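You operate a simulated robot arm through the tools that you are given. There is no shell and no other tool.

You run a simulated robot arm. Do the job below in one go: nothing can be reset, and whatever is moved stays where it is left.

TASK
Swap the white band extinguisher for the yellow band one and latch it in.
Fine: stand the old one on the oil hatch. Set down upright: white band extinguisher, yellow band extinguisher.
Where things are to end (x, y in the base frame): white band extinguisher within 0.06 m of [0.35, -0.9].
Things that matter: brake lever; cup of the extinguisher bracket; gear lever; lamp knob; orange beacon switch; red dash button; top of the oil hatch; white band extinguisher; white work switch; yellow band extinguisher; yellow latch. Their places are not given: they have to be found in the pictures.

It is judged by the outcome, as a careful person would: the job done as asked, and still so three seconds after it is handed in. It fails if anything else is knocked over, pushed out of place, dropped, spilled or broken.

THE ROBOT
A 7-joint arm with a fingered hand, fixed in place. Base frame: the origin is on the floor under the middle of its stand, x ahead of it, y to its left, z up; the work surface is at about z = 0.8. Units: m, rad, N and s.
It reaches about 1.228 m from its shoulder. Its first joint turns from -2.007 to 2.007 rad. Payload 5 kg.
The tool frame sits at the grasp point between the pads (the TCP): z along the fingers, y along the line on which they close. The tips reach 0.032 m beyond it. The gripper opens to 0.16 m; its body begins 0.089 m behind the TCP. The gripper is a hand of 4 fingers: y runs from the thumb to the fingers, the wrist lies at [0, 0, -0.267] in the tool frame, and closing takes about 1.5 s.
Orientation is that of the tool frame in the base frame, as a unit quaternion [w, x, y, z]. With the fingers straight down and closing along the base's y, the tool's x points along the base's -x, its y along +y and its z along -z.

THE INTERFACE
- The arm moves only by the tool step_arm. Its arguments are lists of equal length, an entry for each row: "translation": the shift along the tool's x, y, z in m, a list of three; "delta_rot": the turn, a rotation vector about the tool's x, y, z in rad, a list of three; "grip": the gripper command, from -1 (fully open) to 1 (shut), values between in proportion. In form: {"translation": [[tx, ty, tz], ...], "delta_rot": [[wx, wy, wz], ...], "grip": [grip, ...]}. A call has 1 to 20 rows; each row shifts and turns the commanded pose from where the row before left it, along the tool's axes as they then stand. A row lasts 0.2 s, in which the tool goes at most 0.05 m and 0.15 rad; a call with a longer step from one row to the next is refused whole, and so is a gripper value outside its range. A pose out of reach is approached as far as the arm can. The call stops where the force on the tool passes 80 N (or 10 N more than at its start, if that is more) or the arm is blocked; 0.2 s more then pass. The fingers move at their own pace (about 0.045 m/s each) and stop on an object; they squeeze with about 28 N. The grip force told is the motor's: it shows also when the fingers shut on nothing. Time passes only in rows, and 0.2 s behind the last, so rows that do not move let the fingers close. The reply holds the time, the measured pose of the TCP, the force on the tool along the base axes, the opening and the grip force, in the units named above and with some noise, with the torque about the TCP (base axes, N m) and any sound that the robot's microphone picked up.
- Cameras (640 x 400 px; columns grow to the right, rows downward): "scene" is fixed at [0.0505, -0.4995, 1.4658]; the picture's right is [-0.04, -1.00, 0.00], its down [-0.76, 0.03, -0.65] and it looks along [0.65, -0.03, -0.76] (base axes); focal length 214 px, centre (320, 200). "wrist" rides on the gripper at [0.08, -0.004, -0.114] in the tool frame; the picture's right is [0.05, 1.00, 0.00], its down [-0.82, 0.04, -0.58] and it looks along [-0.58, 0.03, 0.82] (tool axes); focal length 265 px, centre (320, 200).
- get_image(camera): a new picture of that camera. It takes no simulated time.
- move_column(by): slides the trunk up (or, below 0, down) by that many m; the arm rides with it, the base frame stays. It gives what a move gives, with no picture.
- preshape(shape): the hand has 4 fingers and takes this shape, open, in about a second: jaw (thumb against the fingers, like two jaws); tri (thumb and two fingers); tip (a fingertip pinch); poke (one finger out to press); point (the index stretched); flat (the hand flat); cup (the hand cupped); fist (a fist). The gripper value then closes the fingers along that shape, each until it touches; the sizes above hold for jaw. It gives what a move gives, with no picture.
- pixel_to_xyz(camera, pixels): for up to 12 pixels [column, row] of the newest picture of that camera ("zoom" is the newest enlarged one), the place [x, y, z] in the base frame of the surface seen there, good to about 0.003 m. It takes no simulated time.
- enlarge(camera, box): a new picture of the part [left, top, right, bottom] of that camera's present view, enlarged. It takes no simulated time.
- close_job(): hands the job in; it is judged then, once.

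Unless the task says otherwise, let go and move clear before handing in.

The tools are called after "Call:" as name(argument=value, ...) on one line, values as JSON. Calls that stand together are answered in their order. step_arm: Moves the arm, as the interface text tells. Its arguments: {"type":"object","properties":{"translation":{"type":"array","items":{"type":"array","items":{"type":"number"}}},"delta_rot":{"type":"array","items":{"type":"array","items":{"type":"number"}}},"grip":{"type":"array","items":{"type":"number"}}},"required":["translation","delta_rot","grip"]} The other tools are called the same way: move_column (by) moves the trunk up or down; preshape (shape) gives the hand a shape; get_image (camera) takes a picture; pixel_to_xyz (camera, pixels) gives the place of the surface under pixels of a picture; enlarge (camera, box) takes an enlarged picture of a part of a camera's view; close_job () hands the job in.

At the start:

```text
time: 0.0
ee_pos: [0.6291, -0.3835, 1.2647]
tool_rot: [0.0, 0.0, 1.0, 0.0]
force: [-0.2, 1.0, 0.1]
wrist_torque: [0.03, -0.03, 0.03]
gripper_width: 0.1598
gripper_force: 0.1
shape: jaw
trunk travel left (down, up): [-0.675, 0.315]
```

scene: 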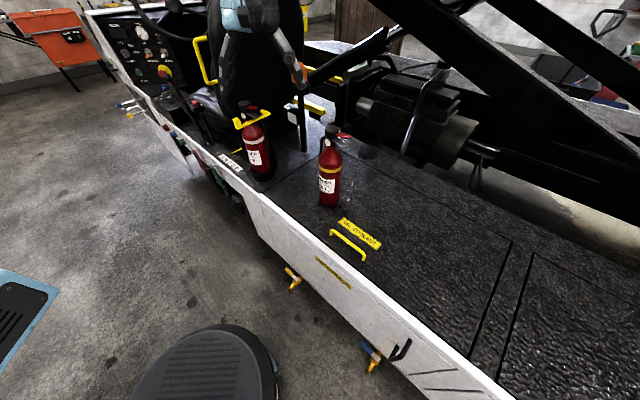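
wrist: 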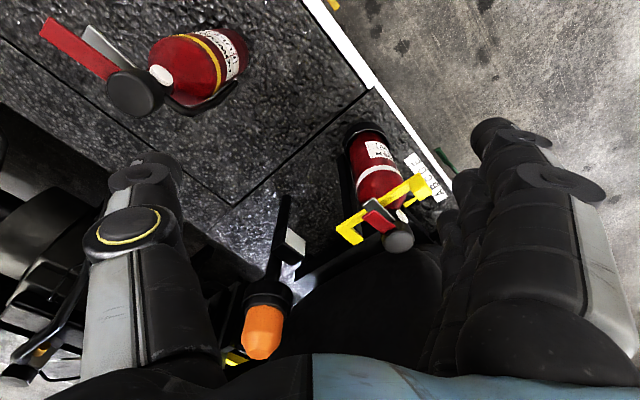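

The scene picture shows one extinguisher in a bracket behind a yellow latch near (255,145) and another standing free near (330,165). I'll enlarge both views to see which band each one has and how the latch works.

Call:
enlarge(camera="scene", box=[200, 80, 400, 220])

Call:
enlarge(camera="wrist", box=[320, 100, 480, 260])

```text
2.86 times, centred on (300, 150) of scene
```

zoom: 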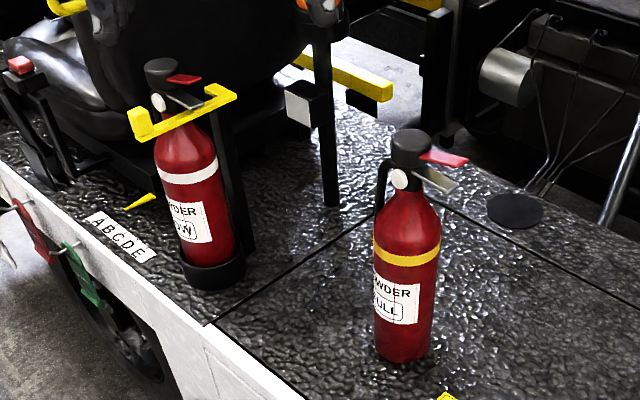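

```text
2.50 times, centred on (400, 180) of wrist
```

zoom: 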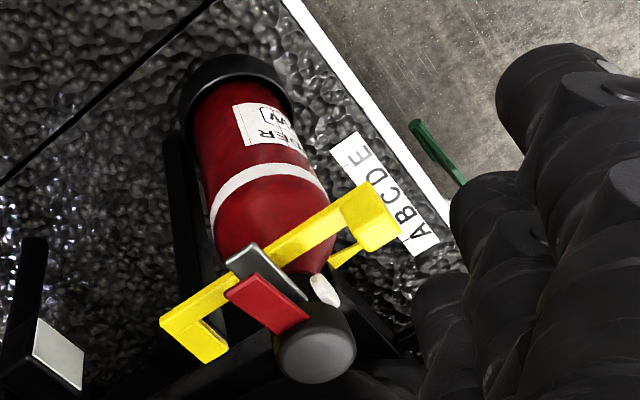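

The white-band extinguisher (EMPTY/LOW) is in the bracket with the yellow latch across its neck, and the yellow-band one (FULL) stands free. I'll measure places from closer zooms.

Call:
enlarge(camera="scene", box=[220, 90, 300, 140])

```text
8.00 times, centred on (260, 115) of scene
```

zoom: 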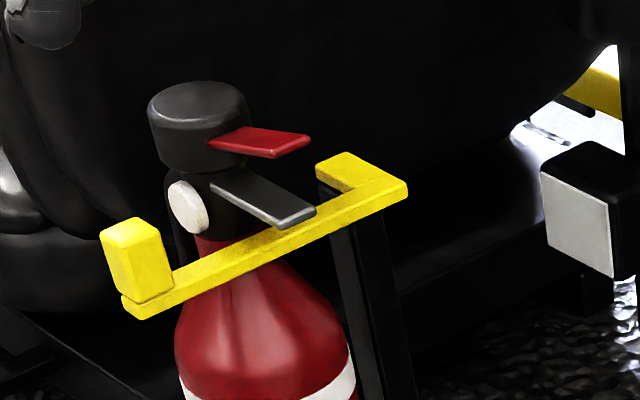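

Call:
pixel_to_xyz(camera="zoom", pixels=[[345, 165], [385, 190], [330, 212], [250, 248], [150, 298], [140, 228], [140, 270], [195, 95], [262, 145], [265, 195], [262, 300], [360, 290]])

Call:
pixel_to_xyz(camera="scene", pixels=[[255, 150], [257, 162], [262, 176], [330, 160], [329, 180], [328, 205], [333, 128], [344, 134], [348, 233], [340, 205], [230, 165], [302, 115]])

```text
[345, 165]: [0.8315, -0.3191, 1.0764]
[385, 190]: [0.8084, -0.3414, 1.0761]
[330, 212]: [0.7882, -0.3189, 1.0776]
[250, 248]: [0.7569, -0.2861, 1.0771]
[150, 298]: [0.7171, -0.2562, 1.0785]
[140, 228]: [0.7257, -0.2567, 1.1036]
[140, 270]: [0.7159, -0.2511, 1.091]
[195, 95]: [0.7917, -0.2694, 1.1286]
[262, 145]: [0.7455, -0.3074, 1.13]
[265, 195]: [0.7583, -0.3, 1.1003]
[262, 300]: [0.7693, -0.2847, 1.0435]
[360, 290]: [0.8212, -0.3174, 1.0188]
```

```text
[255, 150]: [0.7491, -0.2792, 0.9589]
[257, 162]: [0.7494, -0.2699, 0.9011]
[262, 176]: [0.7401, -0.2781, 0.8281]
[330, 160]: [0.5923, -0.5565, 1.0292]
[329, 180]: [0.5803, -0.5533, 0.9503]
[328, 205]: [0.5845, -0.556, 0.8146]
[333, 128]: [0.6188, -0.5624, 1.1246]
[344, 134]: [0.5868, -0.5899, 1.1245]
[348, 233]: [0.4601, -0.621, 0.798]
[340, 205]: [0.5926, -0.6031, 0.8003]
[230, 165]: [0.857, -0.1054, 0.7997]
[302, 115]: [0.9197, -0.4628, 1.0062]
```

Call:
enlarge(camera="scene", box=[300, 180, 560, 370])

Call:
enlarge(camera="scene", box=[290, 100, 380, 215])

```text
2.11 times, centred on (430, 275) of scene
```

zoom: 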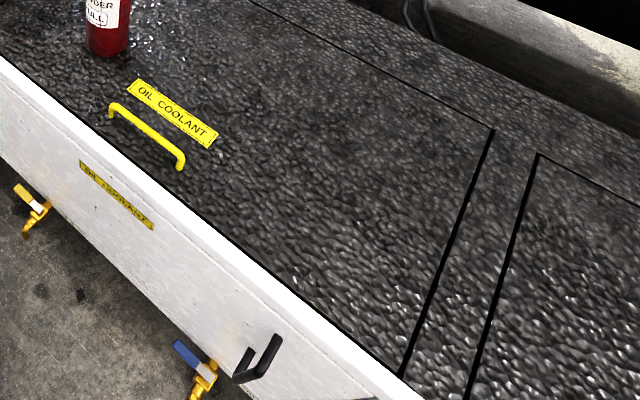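

```text
3.48 times, centred on (335, 158) of scene
```

zoom: 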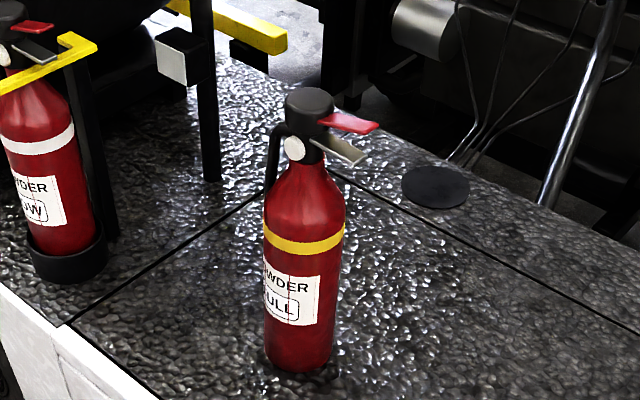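

Call:
pixel_to_xyz(camera="zoom", pixels=[[305, 95], [293, 150], [305, 240], [268, 235], [342, 232], [266, 300], [333, 300], [300, 360], [310, 180], [270, 160], [350, 125], [345, 150]])

Call:
get_image(camera="wrist")

Call:
pixel_to_xyz(camera="wrist", pixels=[[215, 65], [235, 50], [135, 95], [160, 75], [85, 55], [110, 50], [400, 242], [375, 225], [378, 175], [345, 170], [410, 195], [372, 128]])

```text
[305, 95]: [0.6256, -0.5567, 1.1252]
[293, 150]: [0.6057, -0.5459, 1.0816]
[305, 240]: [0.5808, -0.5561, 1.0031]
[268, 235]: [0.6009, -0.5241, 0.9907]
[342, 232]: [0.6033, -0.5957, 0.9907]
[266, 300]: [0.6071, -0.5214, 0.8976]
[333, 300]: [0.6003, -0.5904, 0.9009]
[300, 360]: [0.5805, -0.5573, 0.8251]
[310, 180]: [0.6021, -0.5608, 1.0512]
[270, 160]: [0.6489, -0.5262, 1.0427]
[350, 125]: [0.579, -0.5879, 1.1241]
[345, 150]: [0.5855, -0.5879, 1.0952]
```

```text
taken
```

wrist: 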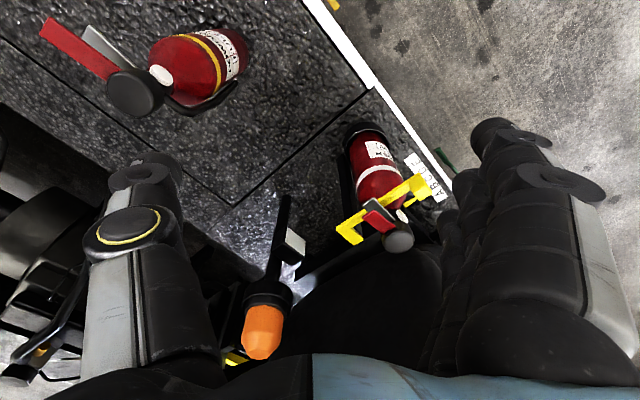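

```text
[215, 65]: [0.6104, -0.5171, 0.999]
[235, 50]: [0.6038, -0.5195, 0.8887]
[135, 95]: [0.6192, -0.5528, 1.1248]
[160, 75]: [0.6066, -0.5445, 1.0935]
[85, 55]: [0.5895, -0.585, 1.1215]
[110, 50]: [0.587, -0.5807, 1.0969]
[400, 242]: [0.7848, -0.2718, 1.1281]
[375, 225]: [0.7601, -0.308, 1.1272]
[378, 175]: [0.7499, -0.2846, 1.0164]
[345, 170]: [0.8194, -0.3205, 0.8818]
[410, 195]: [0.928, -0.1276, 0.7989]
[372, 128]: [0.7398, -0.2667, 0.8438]
```

Call:
enlarge(camera="wrist", box=[330, 110, 450, 260])

Call:
enlarge(camera="scene", box=[225, 95, 305, 190])

Call:
enlarge(camera="scene", box=[90, 0, 330, 150])

```text
2.67 times, centred on (390, 185) of wrist
```

zoom: 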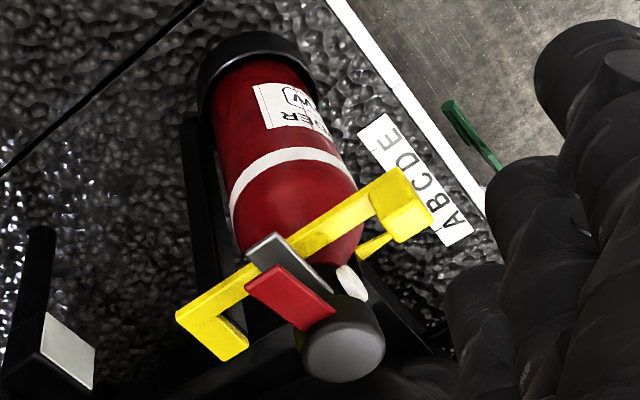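

```text
4.21 times, centred on (265, 142) of scene
```

zoom: 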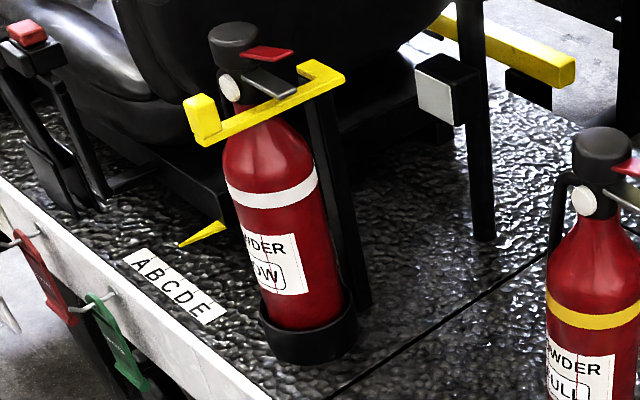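

```text
2.67 times, centred on (210, 75) of scene
```

zoom: 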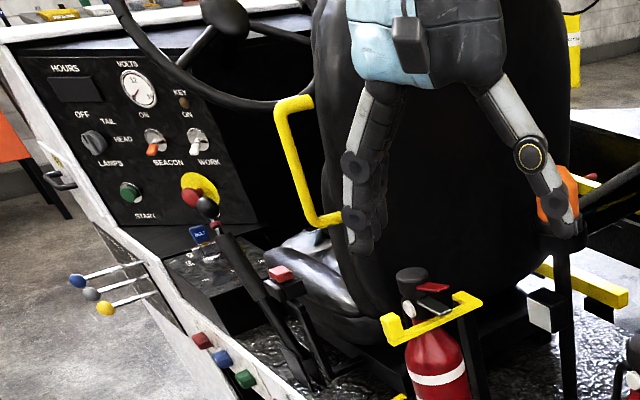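

Call:
enlarge(camera="scene", box=[245, 100, 285, 125])

Call:
pixel_to_xyz(camera="zoom", pixels=[[284, 165], [270, 180], [220, 240], [330, 300], [350, 250], [400, 330], [360, 360], [390, 200], [200, 130], [300, 120], [450, 250], [500, 350]])

```text
16.00 times, centred on (265, 112) of scene
```

zoom: 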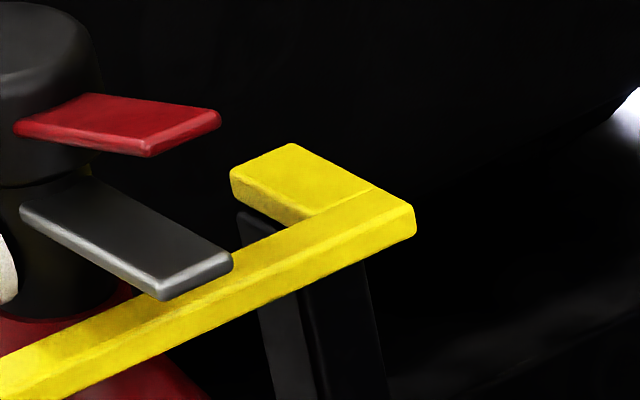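

```text
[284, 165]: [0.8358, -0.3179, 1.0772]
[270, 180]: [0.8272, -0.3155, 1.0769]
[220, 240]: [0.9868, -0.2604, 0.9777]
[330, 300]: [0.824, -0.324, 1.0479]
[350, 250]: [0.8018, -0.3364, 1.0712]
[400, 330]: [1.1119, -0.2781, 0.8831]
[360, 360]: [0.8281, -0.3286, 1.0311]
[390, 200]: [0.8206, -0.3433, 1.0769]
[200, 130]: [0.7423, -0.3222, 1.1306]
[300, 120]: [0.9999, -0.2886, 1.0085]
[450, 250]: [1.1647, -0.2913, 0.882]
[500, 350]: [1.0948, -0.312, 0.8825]
```

Call:
enlarge(camera="wrist", box=[340, 170, 440, 255])

Call:
pixel_to_xyz(camera="zoom", pixels=[[100, 330], [60, 300], [130, 265], [30, 270], [260, 200], [420, 90], [480, 150], [500, 120], [385, 245], [60, 180], [100, 200], [420, 240]])

```text
4.71 times, centred on (390, 212) of wrist
```

zoom: 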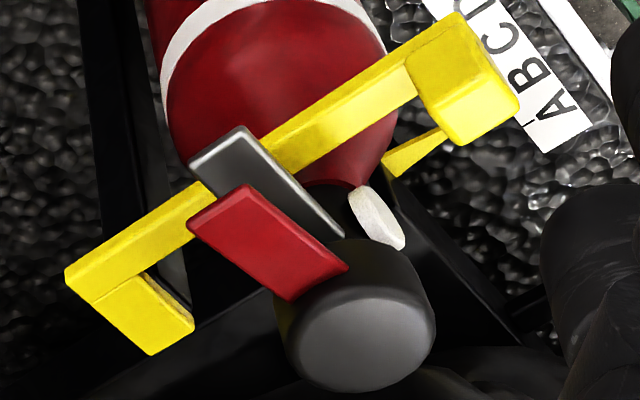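

```text
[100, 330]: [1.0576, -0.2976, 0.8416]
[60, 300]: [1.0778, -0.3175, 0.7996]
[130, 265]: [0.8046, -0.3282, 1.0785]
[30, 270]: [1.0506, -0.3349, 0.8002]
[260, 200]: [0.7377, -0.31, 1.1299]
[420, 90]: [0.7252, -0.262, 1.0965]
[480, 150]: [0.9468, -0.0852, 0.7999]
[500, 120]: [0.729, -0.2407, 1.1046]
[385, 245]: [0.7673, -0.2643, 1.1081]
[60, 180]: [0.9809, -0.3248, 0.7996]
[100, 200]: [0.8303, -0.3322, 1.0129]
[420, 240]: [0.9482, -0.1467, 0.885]
```

Call:
get_image(camera="scene")

Call:
pixel_to_xyz(camera="scene", pixels=[[238, 151], [235, 140], [228, 140], [228, 120], [235, 105], [225, 100], [250, 98], [265, 100], [275, 110], [280, 130], [240, 80], [270, 80]])

Call:
pixel_to_xyz(camera="scene", pixels=[[195, 103], [200, 125], [205, 140], [190, 110], [180, 95], [215, 135], [275, 165], [270, 170], [301, 75], [310, 104], [210, 115], [222, 150]])

```text
taken
```

scene: 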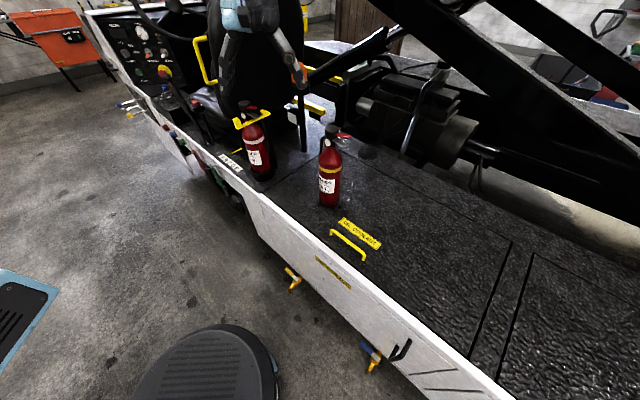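

```text
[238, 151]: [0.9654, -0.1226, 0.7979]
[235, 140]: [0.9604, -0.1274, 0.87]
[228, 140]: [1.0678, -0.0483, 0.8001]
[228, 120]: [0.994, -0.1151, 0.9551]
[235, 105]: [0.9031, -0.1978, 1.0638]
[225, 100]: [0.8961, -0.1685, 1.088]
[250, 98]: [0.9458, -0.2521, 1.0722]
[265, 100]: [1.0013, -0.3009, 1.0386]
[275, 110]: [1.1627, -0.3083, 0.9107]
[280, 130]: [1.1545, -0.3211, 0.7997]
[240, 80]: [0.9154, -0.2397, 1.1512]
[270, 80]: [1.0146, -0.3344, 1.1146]
```

```text
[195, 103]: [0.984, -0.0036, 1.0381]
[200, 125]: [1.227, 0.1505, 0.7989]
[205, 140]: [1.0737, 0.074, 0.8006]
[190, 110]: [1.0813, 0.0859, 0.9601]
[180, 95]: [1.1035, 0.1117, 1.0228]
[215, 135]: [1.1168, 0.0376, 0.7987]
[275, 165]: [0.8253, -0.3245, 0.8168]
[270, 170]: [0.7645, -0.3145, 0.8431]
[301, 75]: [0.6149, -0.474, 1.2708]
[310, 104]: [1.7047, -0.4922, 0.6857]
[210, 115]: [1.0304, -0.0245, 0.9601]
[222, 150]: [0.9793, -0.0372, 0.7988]
```

Call:
pixel_to_xyz(camera="wrist", pixels=[[262, 330], [268, 295], [280, 230], [293, 240], [345, 265], [400, 300], [430, 260], [230, 355], [395, 187], [392, 217], [413, 185], [300, 290]])

Call:
enlarge(camera="wrist", box=[180, 180, 340, 380])

```text
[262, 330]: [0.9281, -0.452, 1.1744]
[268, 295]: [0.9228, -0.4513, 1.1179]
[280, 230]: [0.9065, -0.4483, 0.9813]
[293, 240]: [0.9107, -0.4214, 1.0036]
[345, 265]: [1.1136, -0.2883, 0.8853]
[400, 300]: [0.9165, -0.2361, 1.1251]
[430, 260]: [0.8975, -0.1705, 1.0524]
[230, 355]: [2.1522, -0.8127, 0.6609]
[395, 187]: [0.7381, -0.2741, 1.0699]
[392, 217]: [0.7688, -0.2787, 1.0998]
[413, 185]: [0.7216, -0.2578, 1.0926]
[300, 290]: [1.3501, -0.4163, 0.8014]
```

```text
2.00 times, centred on (260, 280) of wrist
```

zoom: 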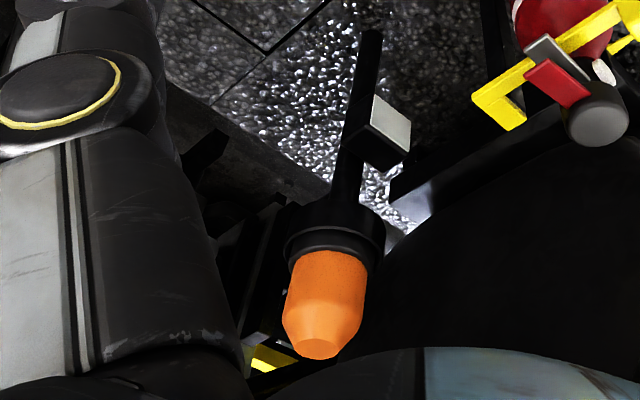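

The latch bar (z≈1.077) pivots at about (0.833,-0.317) and its free end carries a tab at about (0.722,-0.254). I'll shape the hand into a poke to push that tab and see where the finger lies.

Call:
preshape(shape="poke")

Call:
get_image(camera="wrist")

Call:
get_image(camera="scene")

```text
time: 0.9
ee_pos: [0.6286, -0.383, 1.2647]
tool_rot: [0.0, 0.0, 1.0, 0.001]
force: [0.5, -1.4, -0.2]
wrist_torque: [-0.01, -0.01, 0.0]
gripper_width: 0.0
gripper_force: 0.0
shape: poke
trunk travel left (down, up): [-0.675, 0.315]
```

```text
taken
```

wrist: 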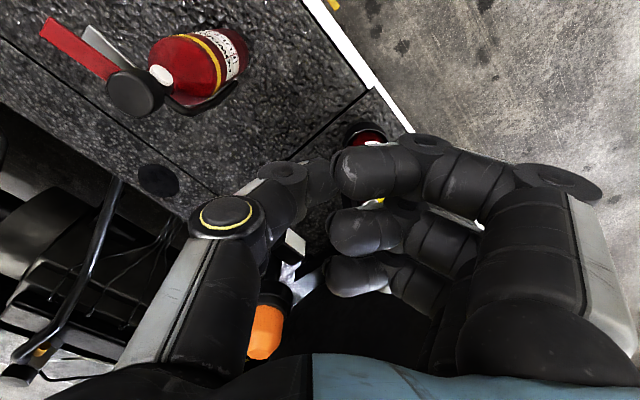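

```text
taken
```

scene: 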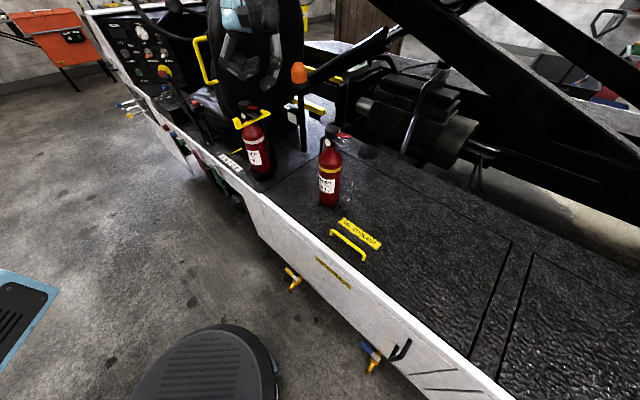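

Call:
enlarge(camera="wrist", box=[180, 110, 500, 310])

Call:
enlarge(camera="scene", box=[200, 0, 310, 90])

```text
2.00 times, centred on (340, 210) of wrist
```

zoom: 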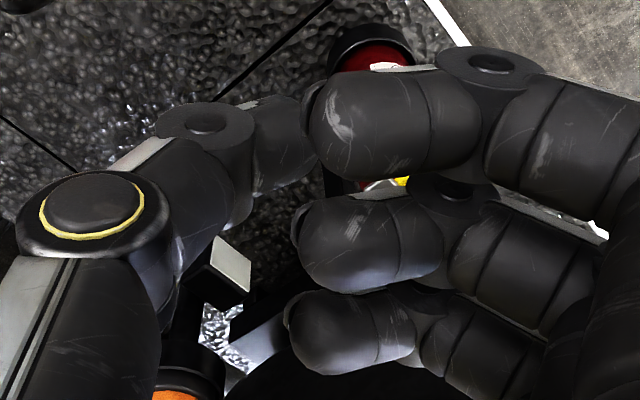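

```text
4.44 times, centred on (255, 45) of scene
```

zoom: 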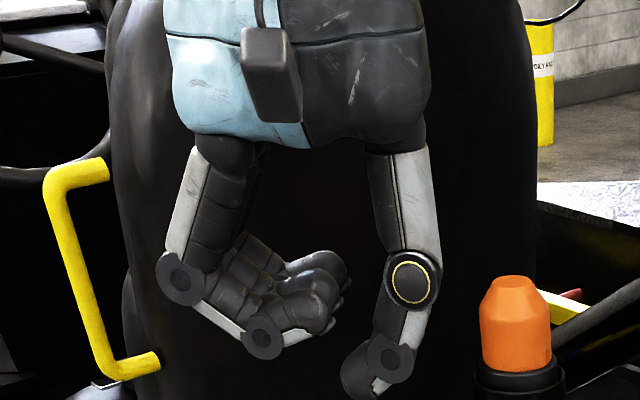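

Call:
preshape(shape="point")

Call:
enlarge(camera="scene", box=[200, 0, 310, 90])

Call:
get_image(camera="wrist")

```text
time: 1.8
ee_pos: [0.6288, -0.3832, 1.2659]
tool_rot: [0.0, 0.0, 1.0, 0.0]
force: [-0.2, 0.3, -0.3]
wrist_torque: [-0.02, 0.01, 0.01]
gripper_width: 0.1524
gripper_force: 0.1
shape: point
trunk travel left (down, up): [-0.675, 0.315]
```

```text
4.44 times, centred on (255, 45) of scene
```

zoom: 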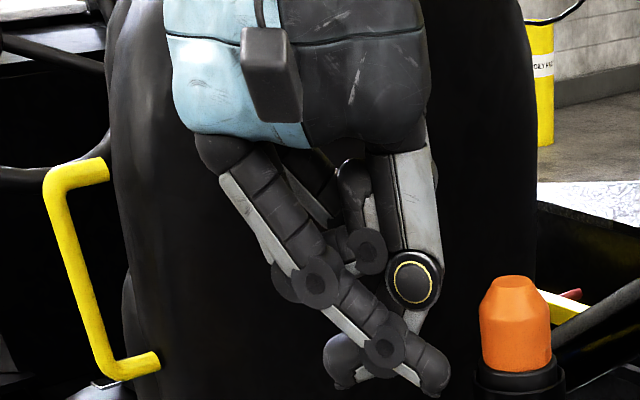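

```text
taken
```

wrist: 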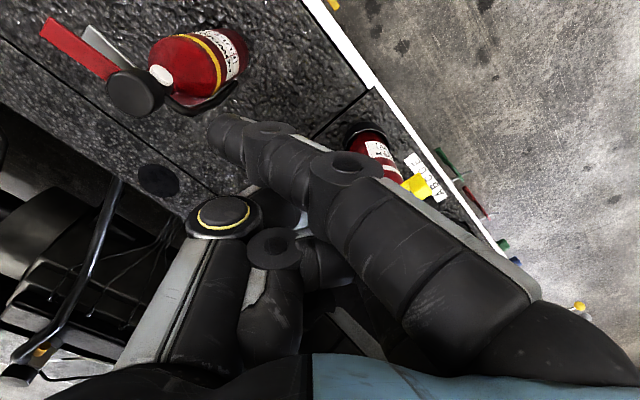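

Call:
preshape(shape="tip")

Call:
enlarge(camera="scene", box=[200, 0, 310, 90])

Call:
get_image(camera="wrist")

```text
time: 2.7
ee_pos: [0.6302, -0.3834, 1.2655]
tool_rot: [-0.001, 0.0, 1.0, -0.001]
force: [0.6, -0.1, -0.2]
wrist_torque: [0.03, 0.0, 0.0]
gripper_width: 0.1599
gripper_force: 0.0
shape: tip
trunk travel left (down, up): [-0.675, 0.315]
```

```text
4.44 times, centred on (255, 45) of scene
```

zoom: 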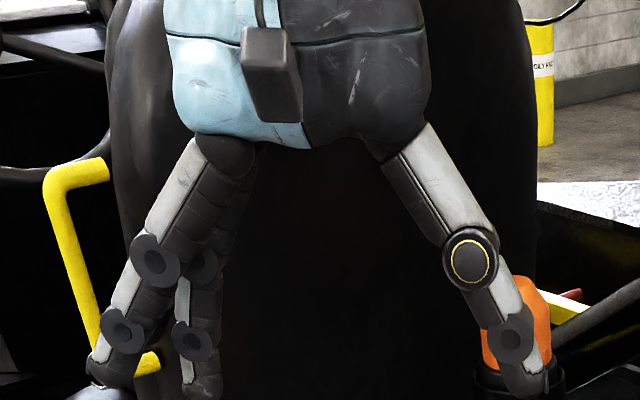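

```text
taken
```

wrist: 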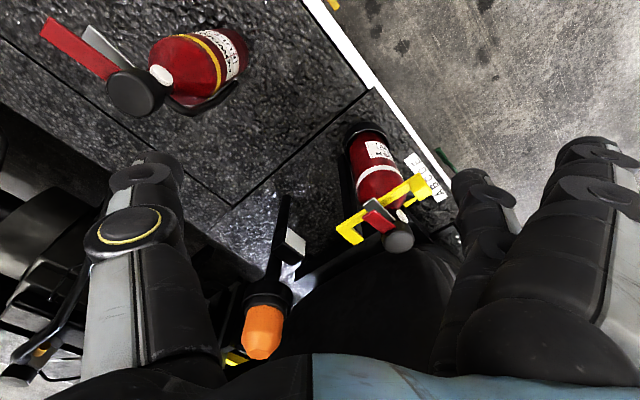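

Call:
step_arm(translation=[[0, 0, 0], [0, 0, 0], [0, 0, 0], [0, 0, 0], [0, 0, 0], [0, 0, 0], [0, 0, 0], [0, 0, 0], [0, 0, 0]], delta_rot=[[0, 0, 0], [0, 0, 0], [0, 0, 0], [0, 0, 0], [0, 0, 0], [0, 0, 0], [0, 0, 0], [0, 0, 0], [0, 0, 0]], grip=[1, 1, 1, 1, 1, 1, 1, 1, 1])

Call:
enlarge(camera="scene", box=[200, 0, 310, 90])

Call:
get_image(camera="wrist")

```text
time: 4.7
ee_pos: [0.6289, -0.3831, 1.2656]
tool_rot: [-0.001, 0.0, 1.0, 0.0]
force: [-0.3, 0.4, -0.7]
wrist_torque: [-0.04, 0.01, -0.04]
gripper_width: 0.0
gripper_force: 2.9
shape: tip
trunk travel left (down, up): [-0.675, 0.315]
```

```text
4.44 times, centred on (255, 45) of scene
```

zoom: 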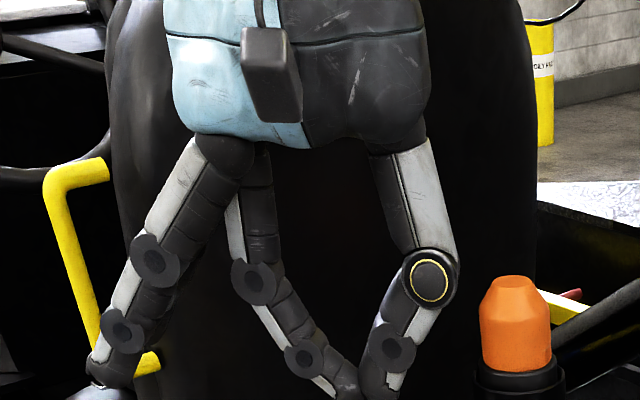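

```text
taken
```

wrist: 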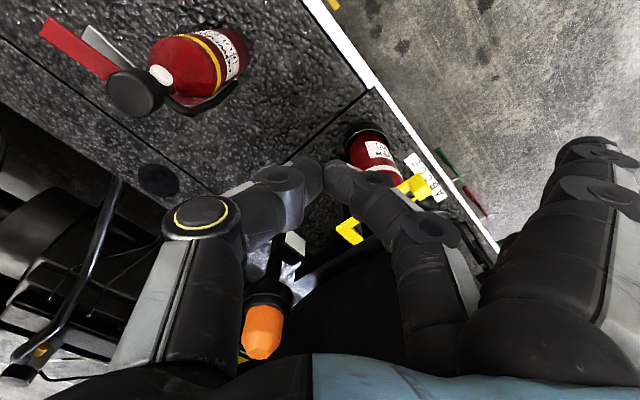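

Call:
preshape(shape="jaw")

Call:
step_arm(translation=[[0, 0, 0], [0, 0, 0], [0, 0, 0], [0, 0, 0], [0, 0, 0], [0, 0, 0], [0, 0, 0], [0, 0, 0], [0, 0, 0], [0, 0, 0]], delta_rot=[[0, 0, 0], [0, 0, 0], [0, 0, 0], [0, 0, 0], [0, 0, 0], [0, 0, 0], [0, 0, 0], [0, 0, 0], [0, 0, 0], [0, 0, 0]], grip=[1, 1, 1, 1, 1, 1, 1, 1, 1, 1])

Call:
enlarge(camera="scene", box=[200, 0, 310, 90])

Call:
get_image(camera="wrist")

```text
time: 5.6
ee_pos: [0.628, -0.3827, 1.2657]
tool_rot: [0.0, 0.0, 1.0, 0.0]
force: [-0.3, 0.6, 0.2]
wrist_torque: [0.01, 0.03, 0.03]
gripper_width: 0.1599
gripper_force: 0.0
shape: jaw
trunk travel left (down, up): [-0.675, 0.315]
```

```text
time: 7.8
ee_pos: [0.6288, -0.3836, 1.2655]
tool_rot: [0.0, 0.0, 1.0, 0.0]
force: [0.4, -0.8, -0.3]
wrist_torque: [0.02, -0.04, 0.0]
gripper_width: 0.0001
gripper_force: 23.0
shape: jaw
trunk travel left (down, up): [-0.675, 0.315]
```

```text
4.44 times, centred on (255, 45) of scene
```

zoom: 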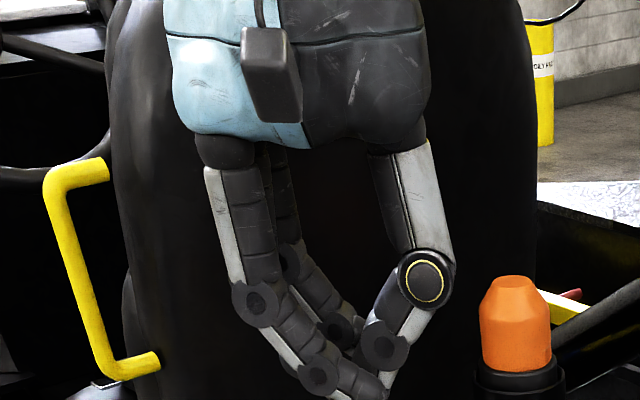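

```text
taken
```

wrist: 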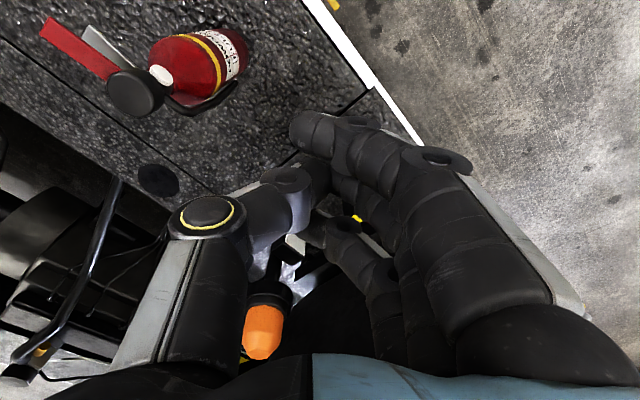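

Call:
pixel_to_xyz(camera="wrist", pixels=[[297, 130], [325, 135], [400, 150], [305, 165], [320, 180], [310, 232], [340, 215], [205, 212], [440, 160], [380, 135]])

Call:
enlarge(camera="wrist", box=[230, 90, 470, 270])

Call:
pixel_to_xyz(camera="scene", pixels=[[284, 87], [278, 88], [272, 82], [284, 79], [258, 68], [295, 62], [286, 68], [275, 75]])

```text
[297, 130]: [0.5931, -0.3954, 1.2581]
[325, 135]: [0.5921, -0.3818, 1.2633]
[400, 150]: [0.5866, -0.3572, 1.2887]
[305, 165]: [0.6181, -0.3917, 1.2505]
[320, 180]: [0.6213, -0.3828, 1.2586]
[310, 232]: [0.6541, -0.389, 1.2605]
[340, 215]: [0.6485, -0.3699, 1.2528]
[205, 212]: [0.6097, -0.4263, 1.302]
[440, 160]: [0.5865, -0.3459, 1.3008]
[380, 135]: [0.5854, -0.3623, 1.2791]
```

```text
2.22 times, centred on (350, 180) of wrist
```

zoom: 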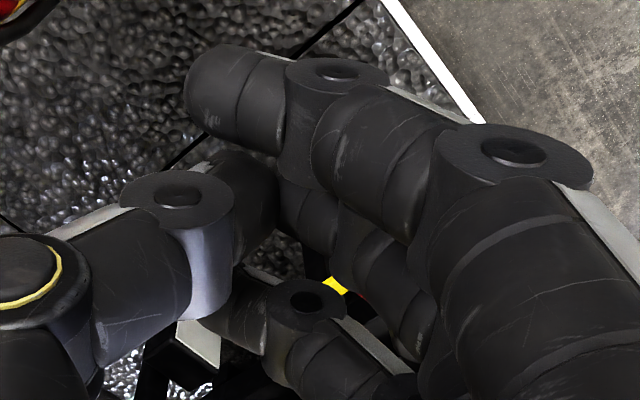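

```text
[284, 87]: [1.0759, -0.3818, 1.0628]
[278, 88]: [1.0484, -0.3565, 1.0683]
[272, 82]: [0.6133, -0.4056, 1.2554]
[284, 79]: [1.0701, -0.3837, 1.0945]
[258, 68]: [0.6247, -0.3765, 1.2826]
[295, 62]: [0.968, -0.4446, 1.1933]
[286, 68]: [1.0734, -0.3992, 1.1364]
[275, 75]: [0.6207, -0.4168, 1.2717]
```

The closed jaw is bulky (three fingers span about 0.07 m), but the tip shape brings only the thumb and middle finger together, so I'll use tip to cage the tab. I'll set that shape, move above the tab at about (0.725,-0.254), and turn the hand so its closing line is across the bar.

Call:
preshape(shape="tip")

Call:
step_arm(translation=[[0, 0, -0.02], [-0.024, 0.0325, 0], [-0.024, 0.0325, 0], [-0.024, 0.0325, 0], [-0.024, 0.0325, 0], [0, 0, 0], [0, 0, 0], [0, 0, 0], [0, 0, 0], [0, 0, 0], [0, 0, 0]], delta_rot=[[0, 0, 0], [0, 0, 0], [0, 0, 0], [0, 0, 0], [0, 0, 0], [0, 0, 0.15], [0, 0, 0.15], [0, 0, 0.15], [0, 0, 0.15], [0, 0, 0.15], [0, 0, 0]], grip=[-1, -1, -1, -0.5, 0, 0.2, 0.2, 0.2, 0.2, 0.2, 0.2])

Call:
get_image(camera="wrist")

Call:
get_image(camera="scene")

```text
time: 8.7
ee_pos: [0.6299, -0.3843, 1.2654]
tool_rot: [0.0, 0.0, 1.0, 0.0]
force: [0.0, 0.9, 0.1]
wrist_torque: [0.01, -0.01, -0.03]
gripper_width: 0.16
gripper_force: 0.0
shape: tip
trunk travel left (down, up): [-0.675, 0.315]
```

```text
time: 11.1
ee_pos: [0.7251, -0.2533, 1.2849]
tool_rot: [0.001, 0.366, 0.931, 0.0]
force: [0.8, -0.3, 0.4]
wrist_torque: [0.0, -0.01, 0.02]
gripper_width: 0.0644
gripper_force: 0.0
shape: tip
trunk travel left (down, up): [-0.675, 0.315]
```

```text
taken
```

wrist: 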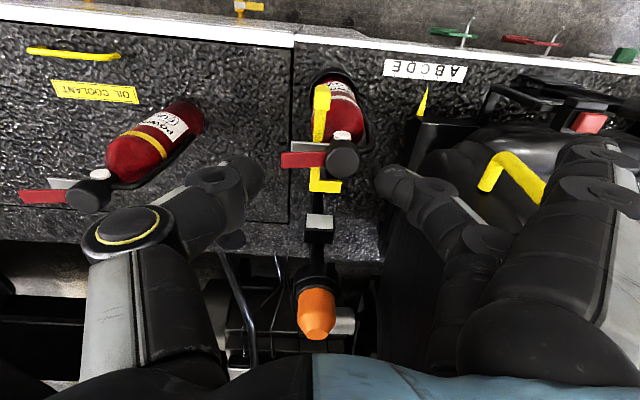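

```text
taken
```

scene: 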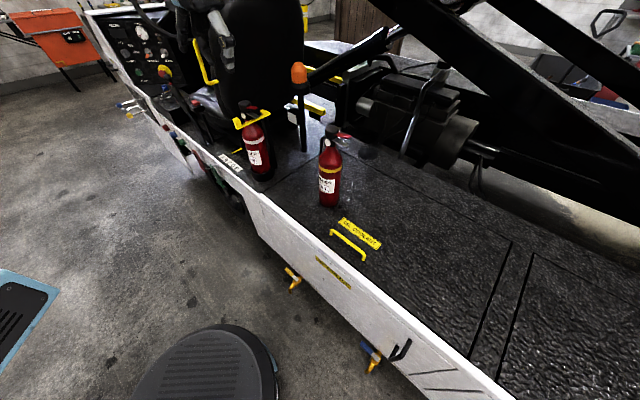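

Call:
enlarge(camera="wrist", box=[270, 60, 390, 200])

Call:
pixel_to_xyz(camera="wrist", pixels=[[321, 95], [321, 90], [322, 104], [318, 120], [326, 100], [316, 100], [320, 138], [318, 175], [335, 186], [340, 158], [341, 136], [300, 159]])

```text
2.86 times, centred on (330, 130) of wrist
```

zoom: 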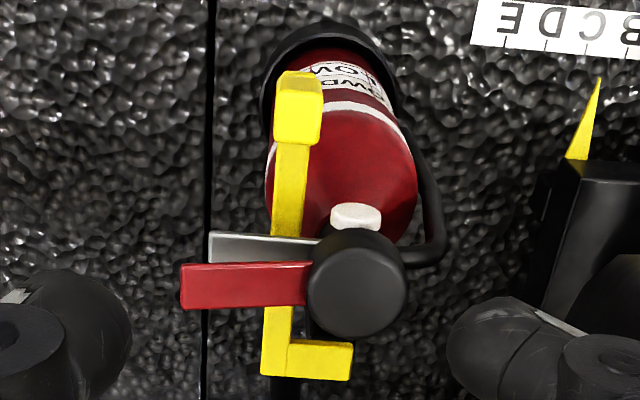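

```text
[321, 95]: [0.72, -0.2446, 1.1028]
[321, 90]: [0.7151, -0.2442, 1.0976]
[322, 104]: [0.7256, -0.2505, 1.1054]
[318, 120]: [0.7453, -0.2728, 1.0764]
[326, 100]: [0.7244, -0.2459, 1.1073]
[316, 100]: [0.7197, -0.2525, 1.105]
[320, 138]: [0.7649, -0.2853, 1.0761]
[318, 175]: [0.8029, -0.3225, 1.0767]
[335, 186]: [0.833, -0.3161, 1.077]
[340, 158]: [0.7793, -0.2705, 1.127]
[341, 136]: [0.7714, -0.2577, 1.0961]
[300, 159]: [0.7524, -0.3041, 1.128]
```

The view shows the tab centre at about (0.723,-0.249), top z≈1.106, lying between thumb and finger, with the short arm running back to the pivot near (0.834,-0.315). I'll go straight down so the thumb and finger straddle the tab.

Call:
step_arm(translation=[[0.0045, 0.002, 0.04], [0, 0, 0.045], [0, 0, 0.045], [0, 0, 0.03], [0, 0, 0.015], [0, 0, 0]], delta_rot=[[0, 0, 0], [0, 0, 0], [0, 0, 0], [0, 0, 0], [0, 0, 0], [0, 0, 0]], grip=[0.2, 0.2, 0.2, 0.2, 0.2, 0.2])

Call:
get_image(camera="wrist")

Call:
enlarge(camera="scene", box=[190, 50, 310, 150])

```text
time: 12.5
ee_pos: [0.7238, -0.2479, 1.1104]
tool_rot: [0.0, 0.367, 0.93, 0.001]
force: [0.7, -0.3, -0.8]
wrist_torque: [0.02, 0.02, 0.03]
gripper_width: 0.0646
gripper_force: 0.0
shape: tip
trunk travel left (down, up): [-0.675, 0.315]
```

```text
taken
```

wrist: 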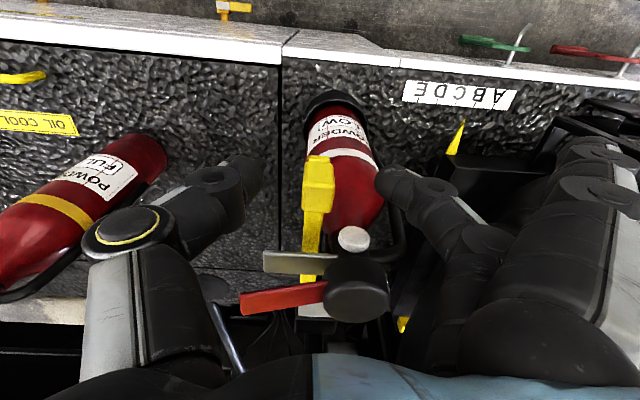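

```text
4.00 times, centred on (250, 100) of scene
```

zoom: 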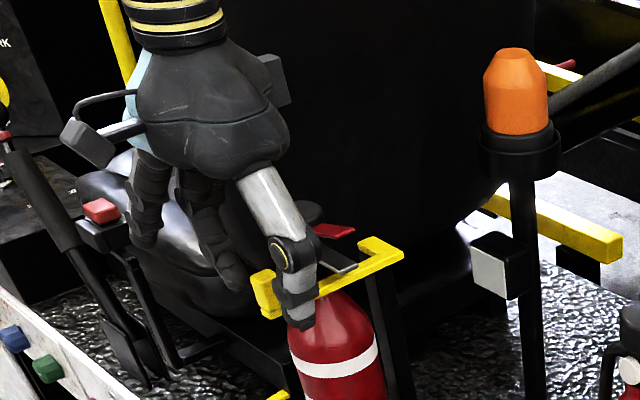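

The tab is caged (wrist px (317,180), thumb at (245,185), finger at (385,185)). I'll narrow the gap a little and swing the first 0.45 rad about the pivot as a test.

Call:
step_arm(translation=[[0, 0, 0], [0, 0, 0], [-0.00527, -0.01854, 0], [-0.00527, -0.01854, 0], [-0.00527, -0.01854, 0], [0, 0, 0]], delta_rot=[[0, 0, 0], [0, 0, 0], [0, 0, -0.15], [0, 0, -0.15], [0, 0, -0.15], [0, 0, 0]], grip=[0.5, 0.5, 0.5, 0.5, 0.5, 0.5])

Call:
get_image(camera="wrist")

Call:
enlarge(camera="scene", box=[190, 50, 310, 150])

```text
time: 13.9
ee_pos: [0.7061, -0.3016, 1.1097]
tool_rot: [0.0, 0.149, 0.989, 0.0]
force: [1.0, 0.0, -0.3]
wrist_torque: [-0.03, 0.0, 0.0]
gripper_width: 0.0403
gripper_force: 0.0
shape: tip
trunk travel left (down, up): [-0.675, 0.315]
```

```text
taken
```

wrist: 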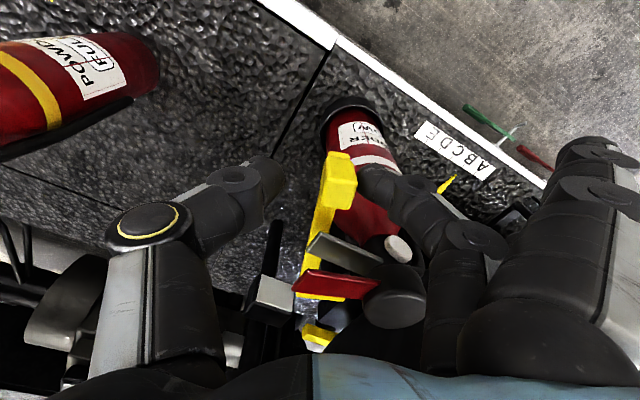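

```text
4.00 times, centred on (250, 100) of scene
```

zoom: 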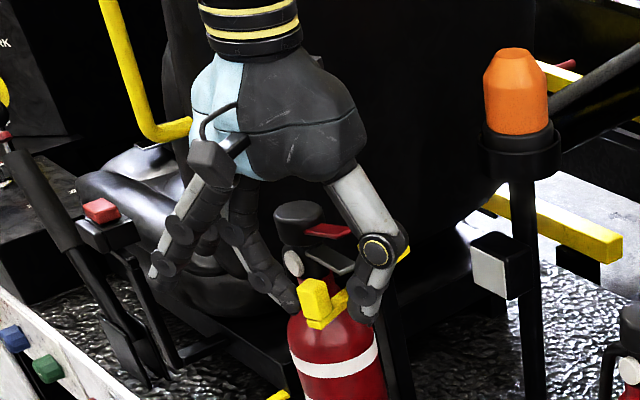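

The latch swings freely with about 1 N. I'll continue the same arc.

Call:
step_arm(translation=[[-0.00527, -0.01854, 0], [-0.00527, -0.01854, 0], [-0.00527, -0.01854, 0], [-0.00527, -0.01854, 0], [0, 0, 0]], delta_rot=[[0, 0, -0.15], [0, 0, -0.15], [0, 0, -0.15], [0, 0, -0.15], [0, 0, 0]], grip=[0.5, 0.5, 0.5, 0.5, 0.5])

Call:
get_image(camera="wrist")

Call:
enlarge(camera="scene", box=[190, 50, 310, 150])

```text
time: 15.1
ee_pos: [0.7188, -0.3767, 1.1112]
tool_rot: [0.0, -0.151, 0.989, 0.001]
force: [0.0, -0.2, 0.9]
wrist_torque: [0.03, -0.01, 0.01]
gripper_width: 0.0405
gripper_force: 0.1
shape: tip
trunk travel left (down, up): [-0.675, 0.315]
```

```text
taken
```

wrist: 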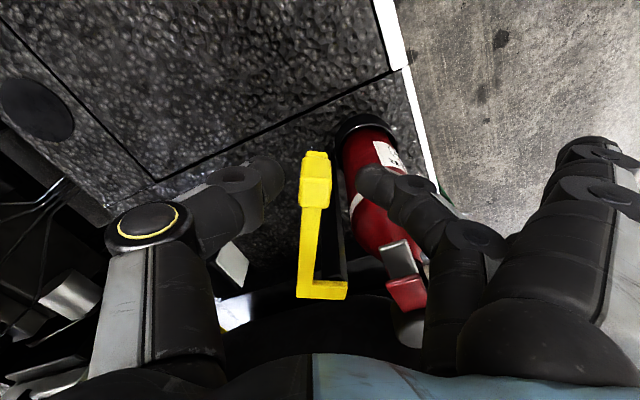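

```text
4.00 times, centred on (250, 100) of scene
```

zoom: 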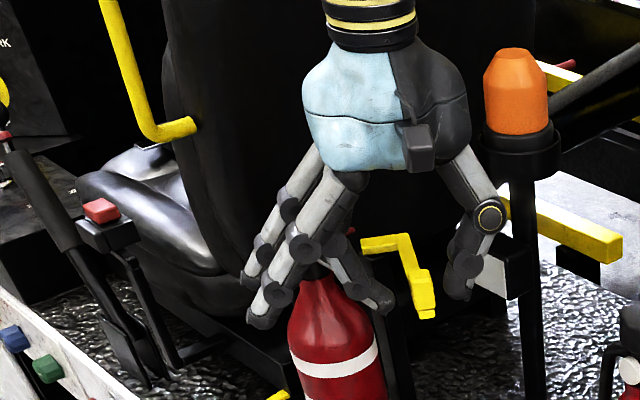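

The bar has followed to about 60° open (tab at wrist px (315,180)) with no notable force. I'll go on to roughly 95° so it is clear of the extinguisher's way out.

Call:
step_arm(translation=[[-0.00527, -0.01854, 0], [-0.00527, -0.01854, 0], [-0.00527, -0.01854, 0], [-0.00527, -0.01854, 0], [0, 0, 0]], delta_rot=[[0, 0, -0.15], [0, 0, -0.15], [0, 0, -0.15], [0, 0, -0.15], [0, 0, 0]], grip=[0.5, 0.5, 0.5, 0.5, 0.5])

Call:
get_image(camera="wrist")

Call:
enlarge(camera="scene", box=[190, 50, 310, 150])

```text
time: 16.3
ee_pos: [0.7787, -0.4178, 1.1101]
tool_rot: [0.002, -0.436, 0.9, 0.002]
force: [6.5, 62.4, 3.9]
wrist_torque: [1.34, -0.04, -4.28]
gripper_width: 0.0869
gripper_force: 0.1
shape: tip
trunk travel left (down, up): [-0.675, 0.315]
```

```text
taken
```

wrist: 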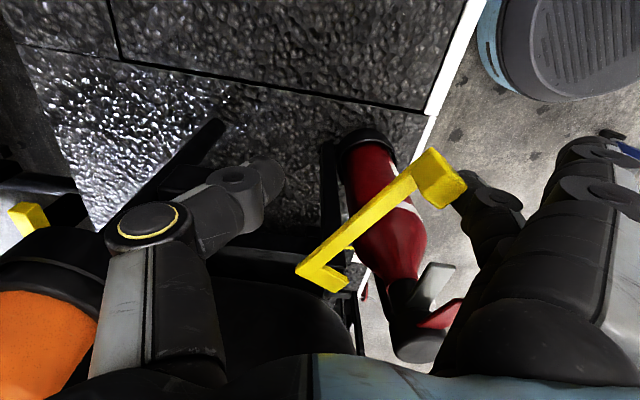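

```text
4.00 times, centred on (250, 100) of scene
```

zoom: 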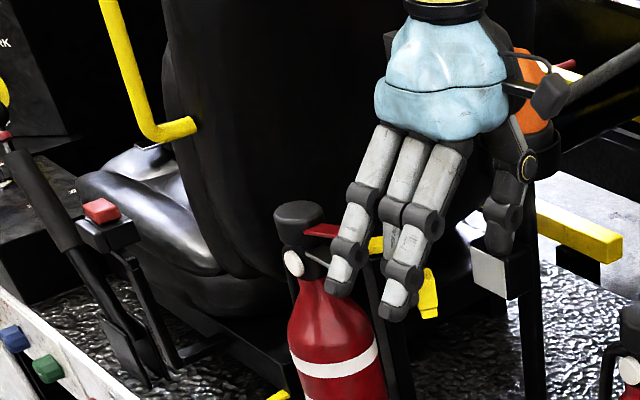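

A 62 N reading and the finger being pushed open (0.087) say the bar met its stop. I'll back off along the arc at once and look at where the bar rests.

Call:
step_arm(translation=[[0.00244, 0.01912, 0], [0.00244, 0.01912, 0], [0.00244, 0.01912, 0], [0.00244, 0.01912, 0], [0, 0, 0]], delta_rot=[[0, 0, 0.15], [0, 0, 0.15], [0, 0, 0.15], [0, 0, 0.15], [0, 0, 0]], grip=[0.5, 0.5, 0.5, 0.5, 0.5])

Call:
get_image(camera="wrist")

Call:
enlarge(camera="scene", box=[190, 50, 310, 150])

```text
time: 17.5
ee_pos: [0.7206, -0.3789, 1.1102]
tool_rot: [-0.001, -0.149, 0.989, 0.0]
force: [0.6, 0.4, 0.1]
wrist_torque: [0.03, -0.03, 0.01]
gripper_width: 0.0403
gripper_force: 0.0
shape: tip
trunk travel left (down, up): [-0.675, 0.315]
```

```text
taken
```

wrist: 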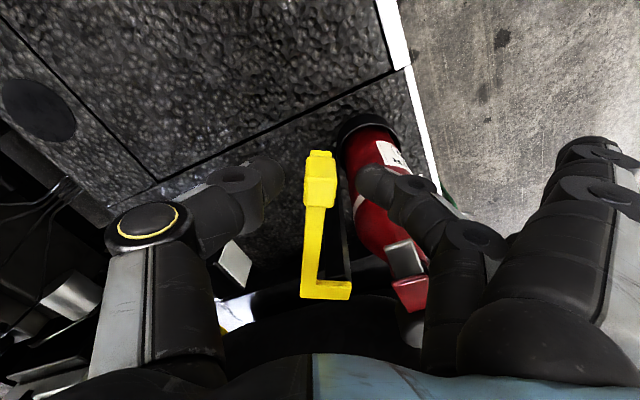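

```text
4.00 times, centred on (250, 100) of scene
```

zoom: 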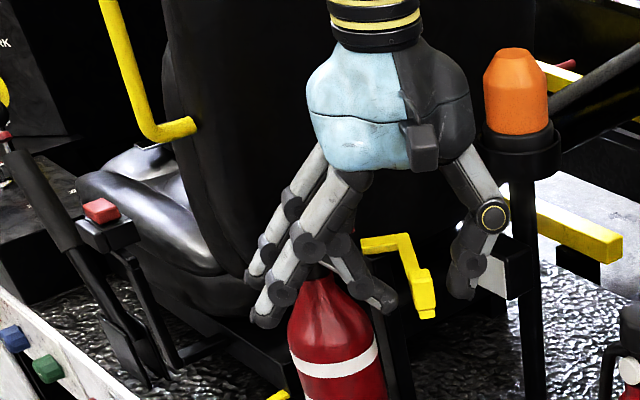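

Call:
pixel_to_xyz(camera="wrist", pixels=[[320, 175], [320, 190], [314, 230], [311, 270], [315, 290], [342, 290], [405, 260], [410, 295], [320, 156]])

```text
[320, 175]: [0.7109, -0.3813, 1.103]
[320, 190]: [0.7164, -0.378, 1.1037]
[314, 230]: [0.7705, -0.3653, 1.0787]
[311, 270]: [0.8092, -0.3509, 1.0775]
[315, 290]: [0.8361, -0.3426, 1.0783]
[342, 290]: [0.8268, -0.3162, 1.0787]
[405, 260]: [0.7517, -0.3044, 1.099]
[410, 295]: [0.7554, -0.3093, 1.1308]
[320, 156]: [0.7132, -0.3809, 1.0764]
```

The bar has stayed at its open stop, about 60° round, with roughly 0.08 m between it and the extinguisher's axis, so there is room to lift out on the near-left side. I'll rise, move to the left side of the bracket and turn the hand level to grasp the body from the side.

Call:
step_arm(translation=[[0, 0, -0.05], [0, 0, -0.05], [0, 0, -0.05], [0, 0, -0.05], [-0.0006, 0.0415, 0], [-0.0006, 0.0415, 0], [-0.0006, 0.0415, 0], [-0.0006, 0.0415, 0], [-0.0006, 0.0415, 0], [-0.0006, 0.0415, 0], [0, 0, 0]], delta_rot=[[0, 0, 0], [0, 0, 0], [0, 0, 0], [0, 0, 0], [0, 0, 0], [0, 0, 0], [0, 0, 0], [0, 0, 0], [0, 0, 0], [0, 0, 0], [0, 0, 0]], grip=[0.5, 0.5, 0.5, 0.5, 0.5, 0.5, 0.5, 0.5, 0.5, 0.5, 0.5])

Call:
preshape(shape="jaw")

Call:
get_image(camera="scene")

```text
time: 19.9
ee_pos: [0.6514, -0.139, 1.3111]
tool_rot: [0.0, -0.149, 0.989, 0.0]
force: [-0.1, -0.2, -0.5]
wrist_torque: [0.02, 0.03, 0.0]
gripper_width: 0.0402
gripper_force: 0.1
shape: tip
trunk travel left (down, up): [-0.675, 0.315]
```

```text
time: 20.8
ee_pos: [0.6513, -0.1367, 1.3111]
tool_rot: [0.0, -0.15, 0.989, 0.0]
force: [-0.7, 0.4, -0.1]
wrist_torque: [0.01, -0.01, 0.0]
gripper_width: 0.16
gripper_force: 0.1
shape: jaw
trunk travel left (down, up): [-0.675, 0.315]
```

```text
taken
```

scene: 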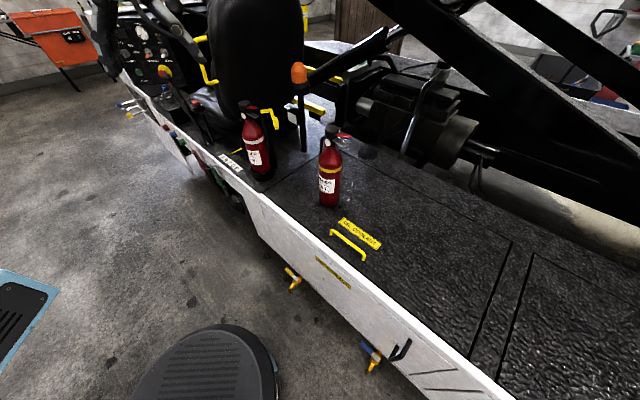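

Call:
enlarge(camera="scene", box=[220, 95, 300, 190])

Call:
pixel_to_xyz(camera="scene", pixels=[[249, 174], [250, 180], [258, 182], [271, 178], [272, 171], [244, 133], [261, 130], [252, 135], [247, 104], [266, 168], [248, 165], [257, 140]])

```text
4.21 times, centred on (260, 142) of scene
```

zoom: 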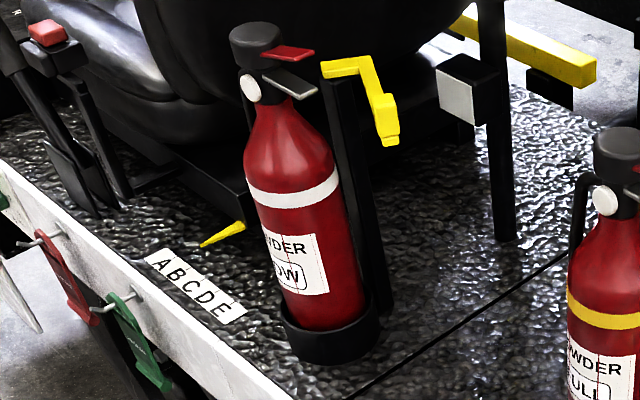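

```text
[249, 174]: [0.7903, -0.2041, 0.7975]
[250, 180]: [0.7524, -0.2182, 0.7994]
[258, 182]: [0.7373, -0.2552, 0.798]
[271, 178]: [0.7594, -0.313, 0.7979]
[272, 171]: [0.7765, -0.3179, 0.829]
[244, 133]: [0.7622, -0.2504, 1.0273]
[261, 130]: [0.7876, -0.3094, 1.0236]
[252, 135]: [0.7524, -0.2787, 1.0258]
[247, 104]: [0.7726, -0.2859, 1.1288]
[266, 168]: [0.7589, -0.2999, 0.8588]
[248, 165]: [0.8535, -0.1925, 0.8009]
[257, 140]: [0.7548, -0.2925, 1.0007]
```

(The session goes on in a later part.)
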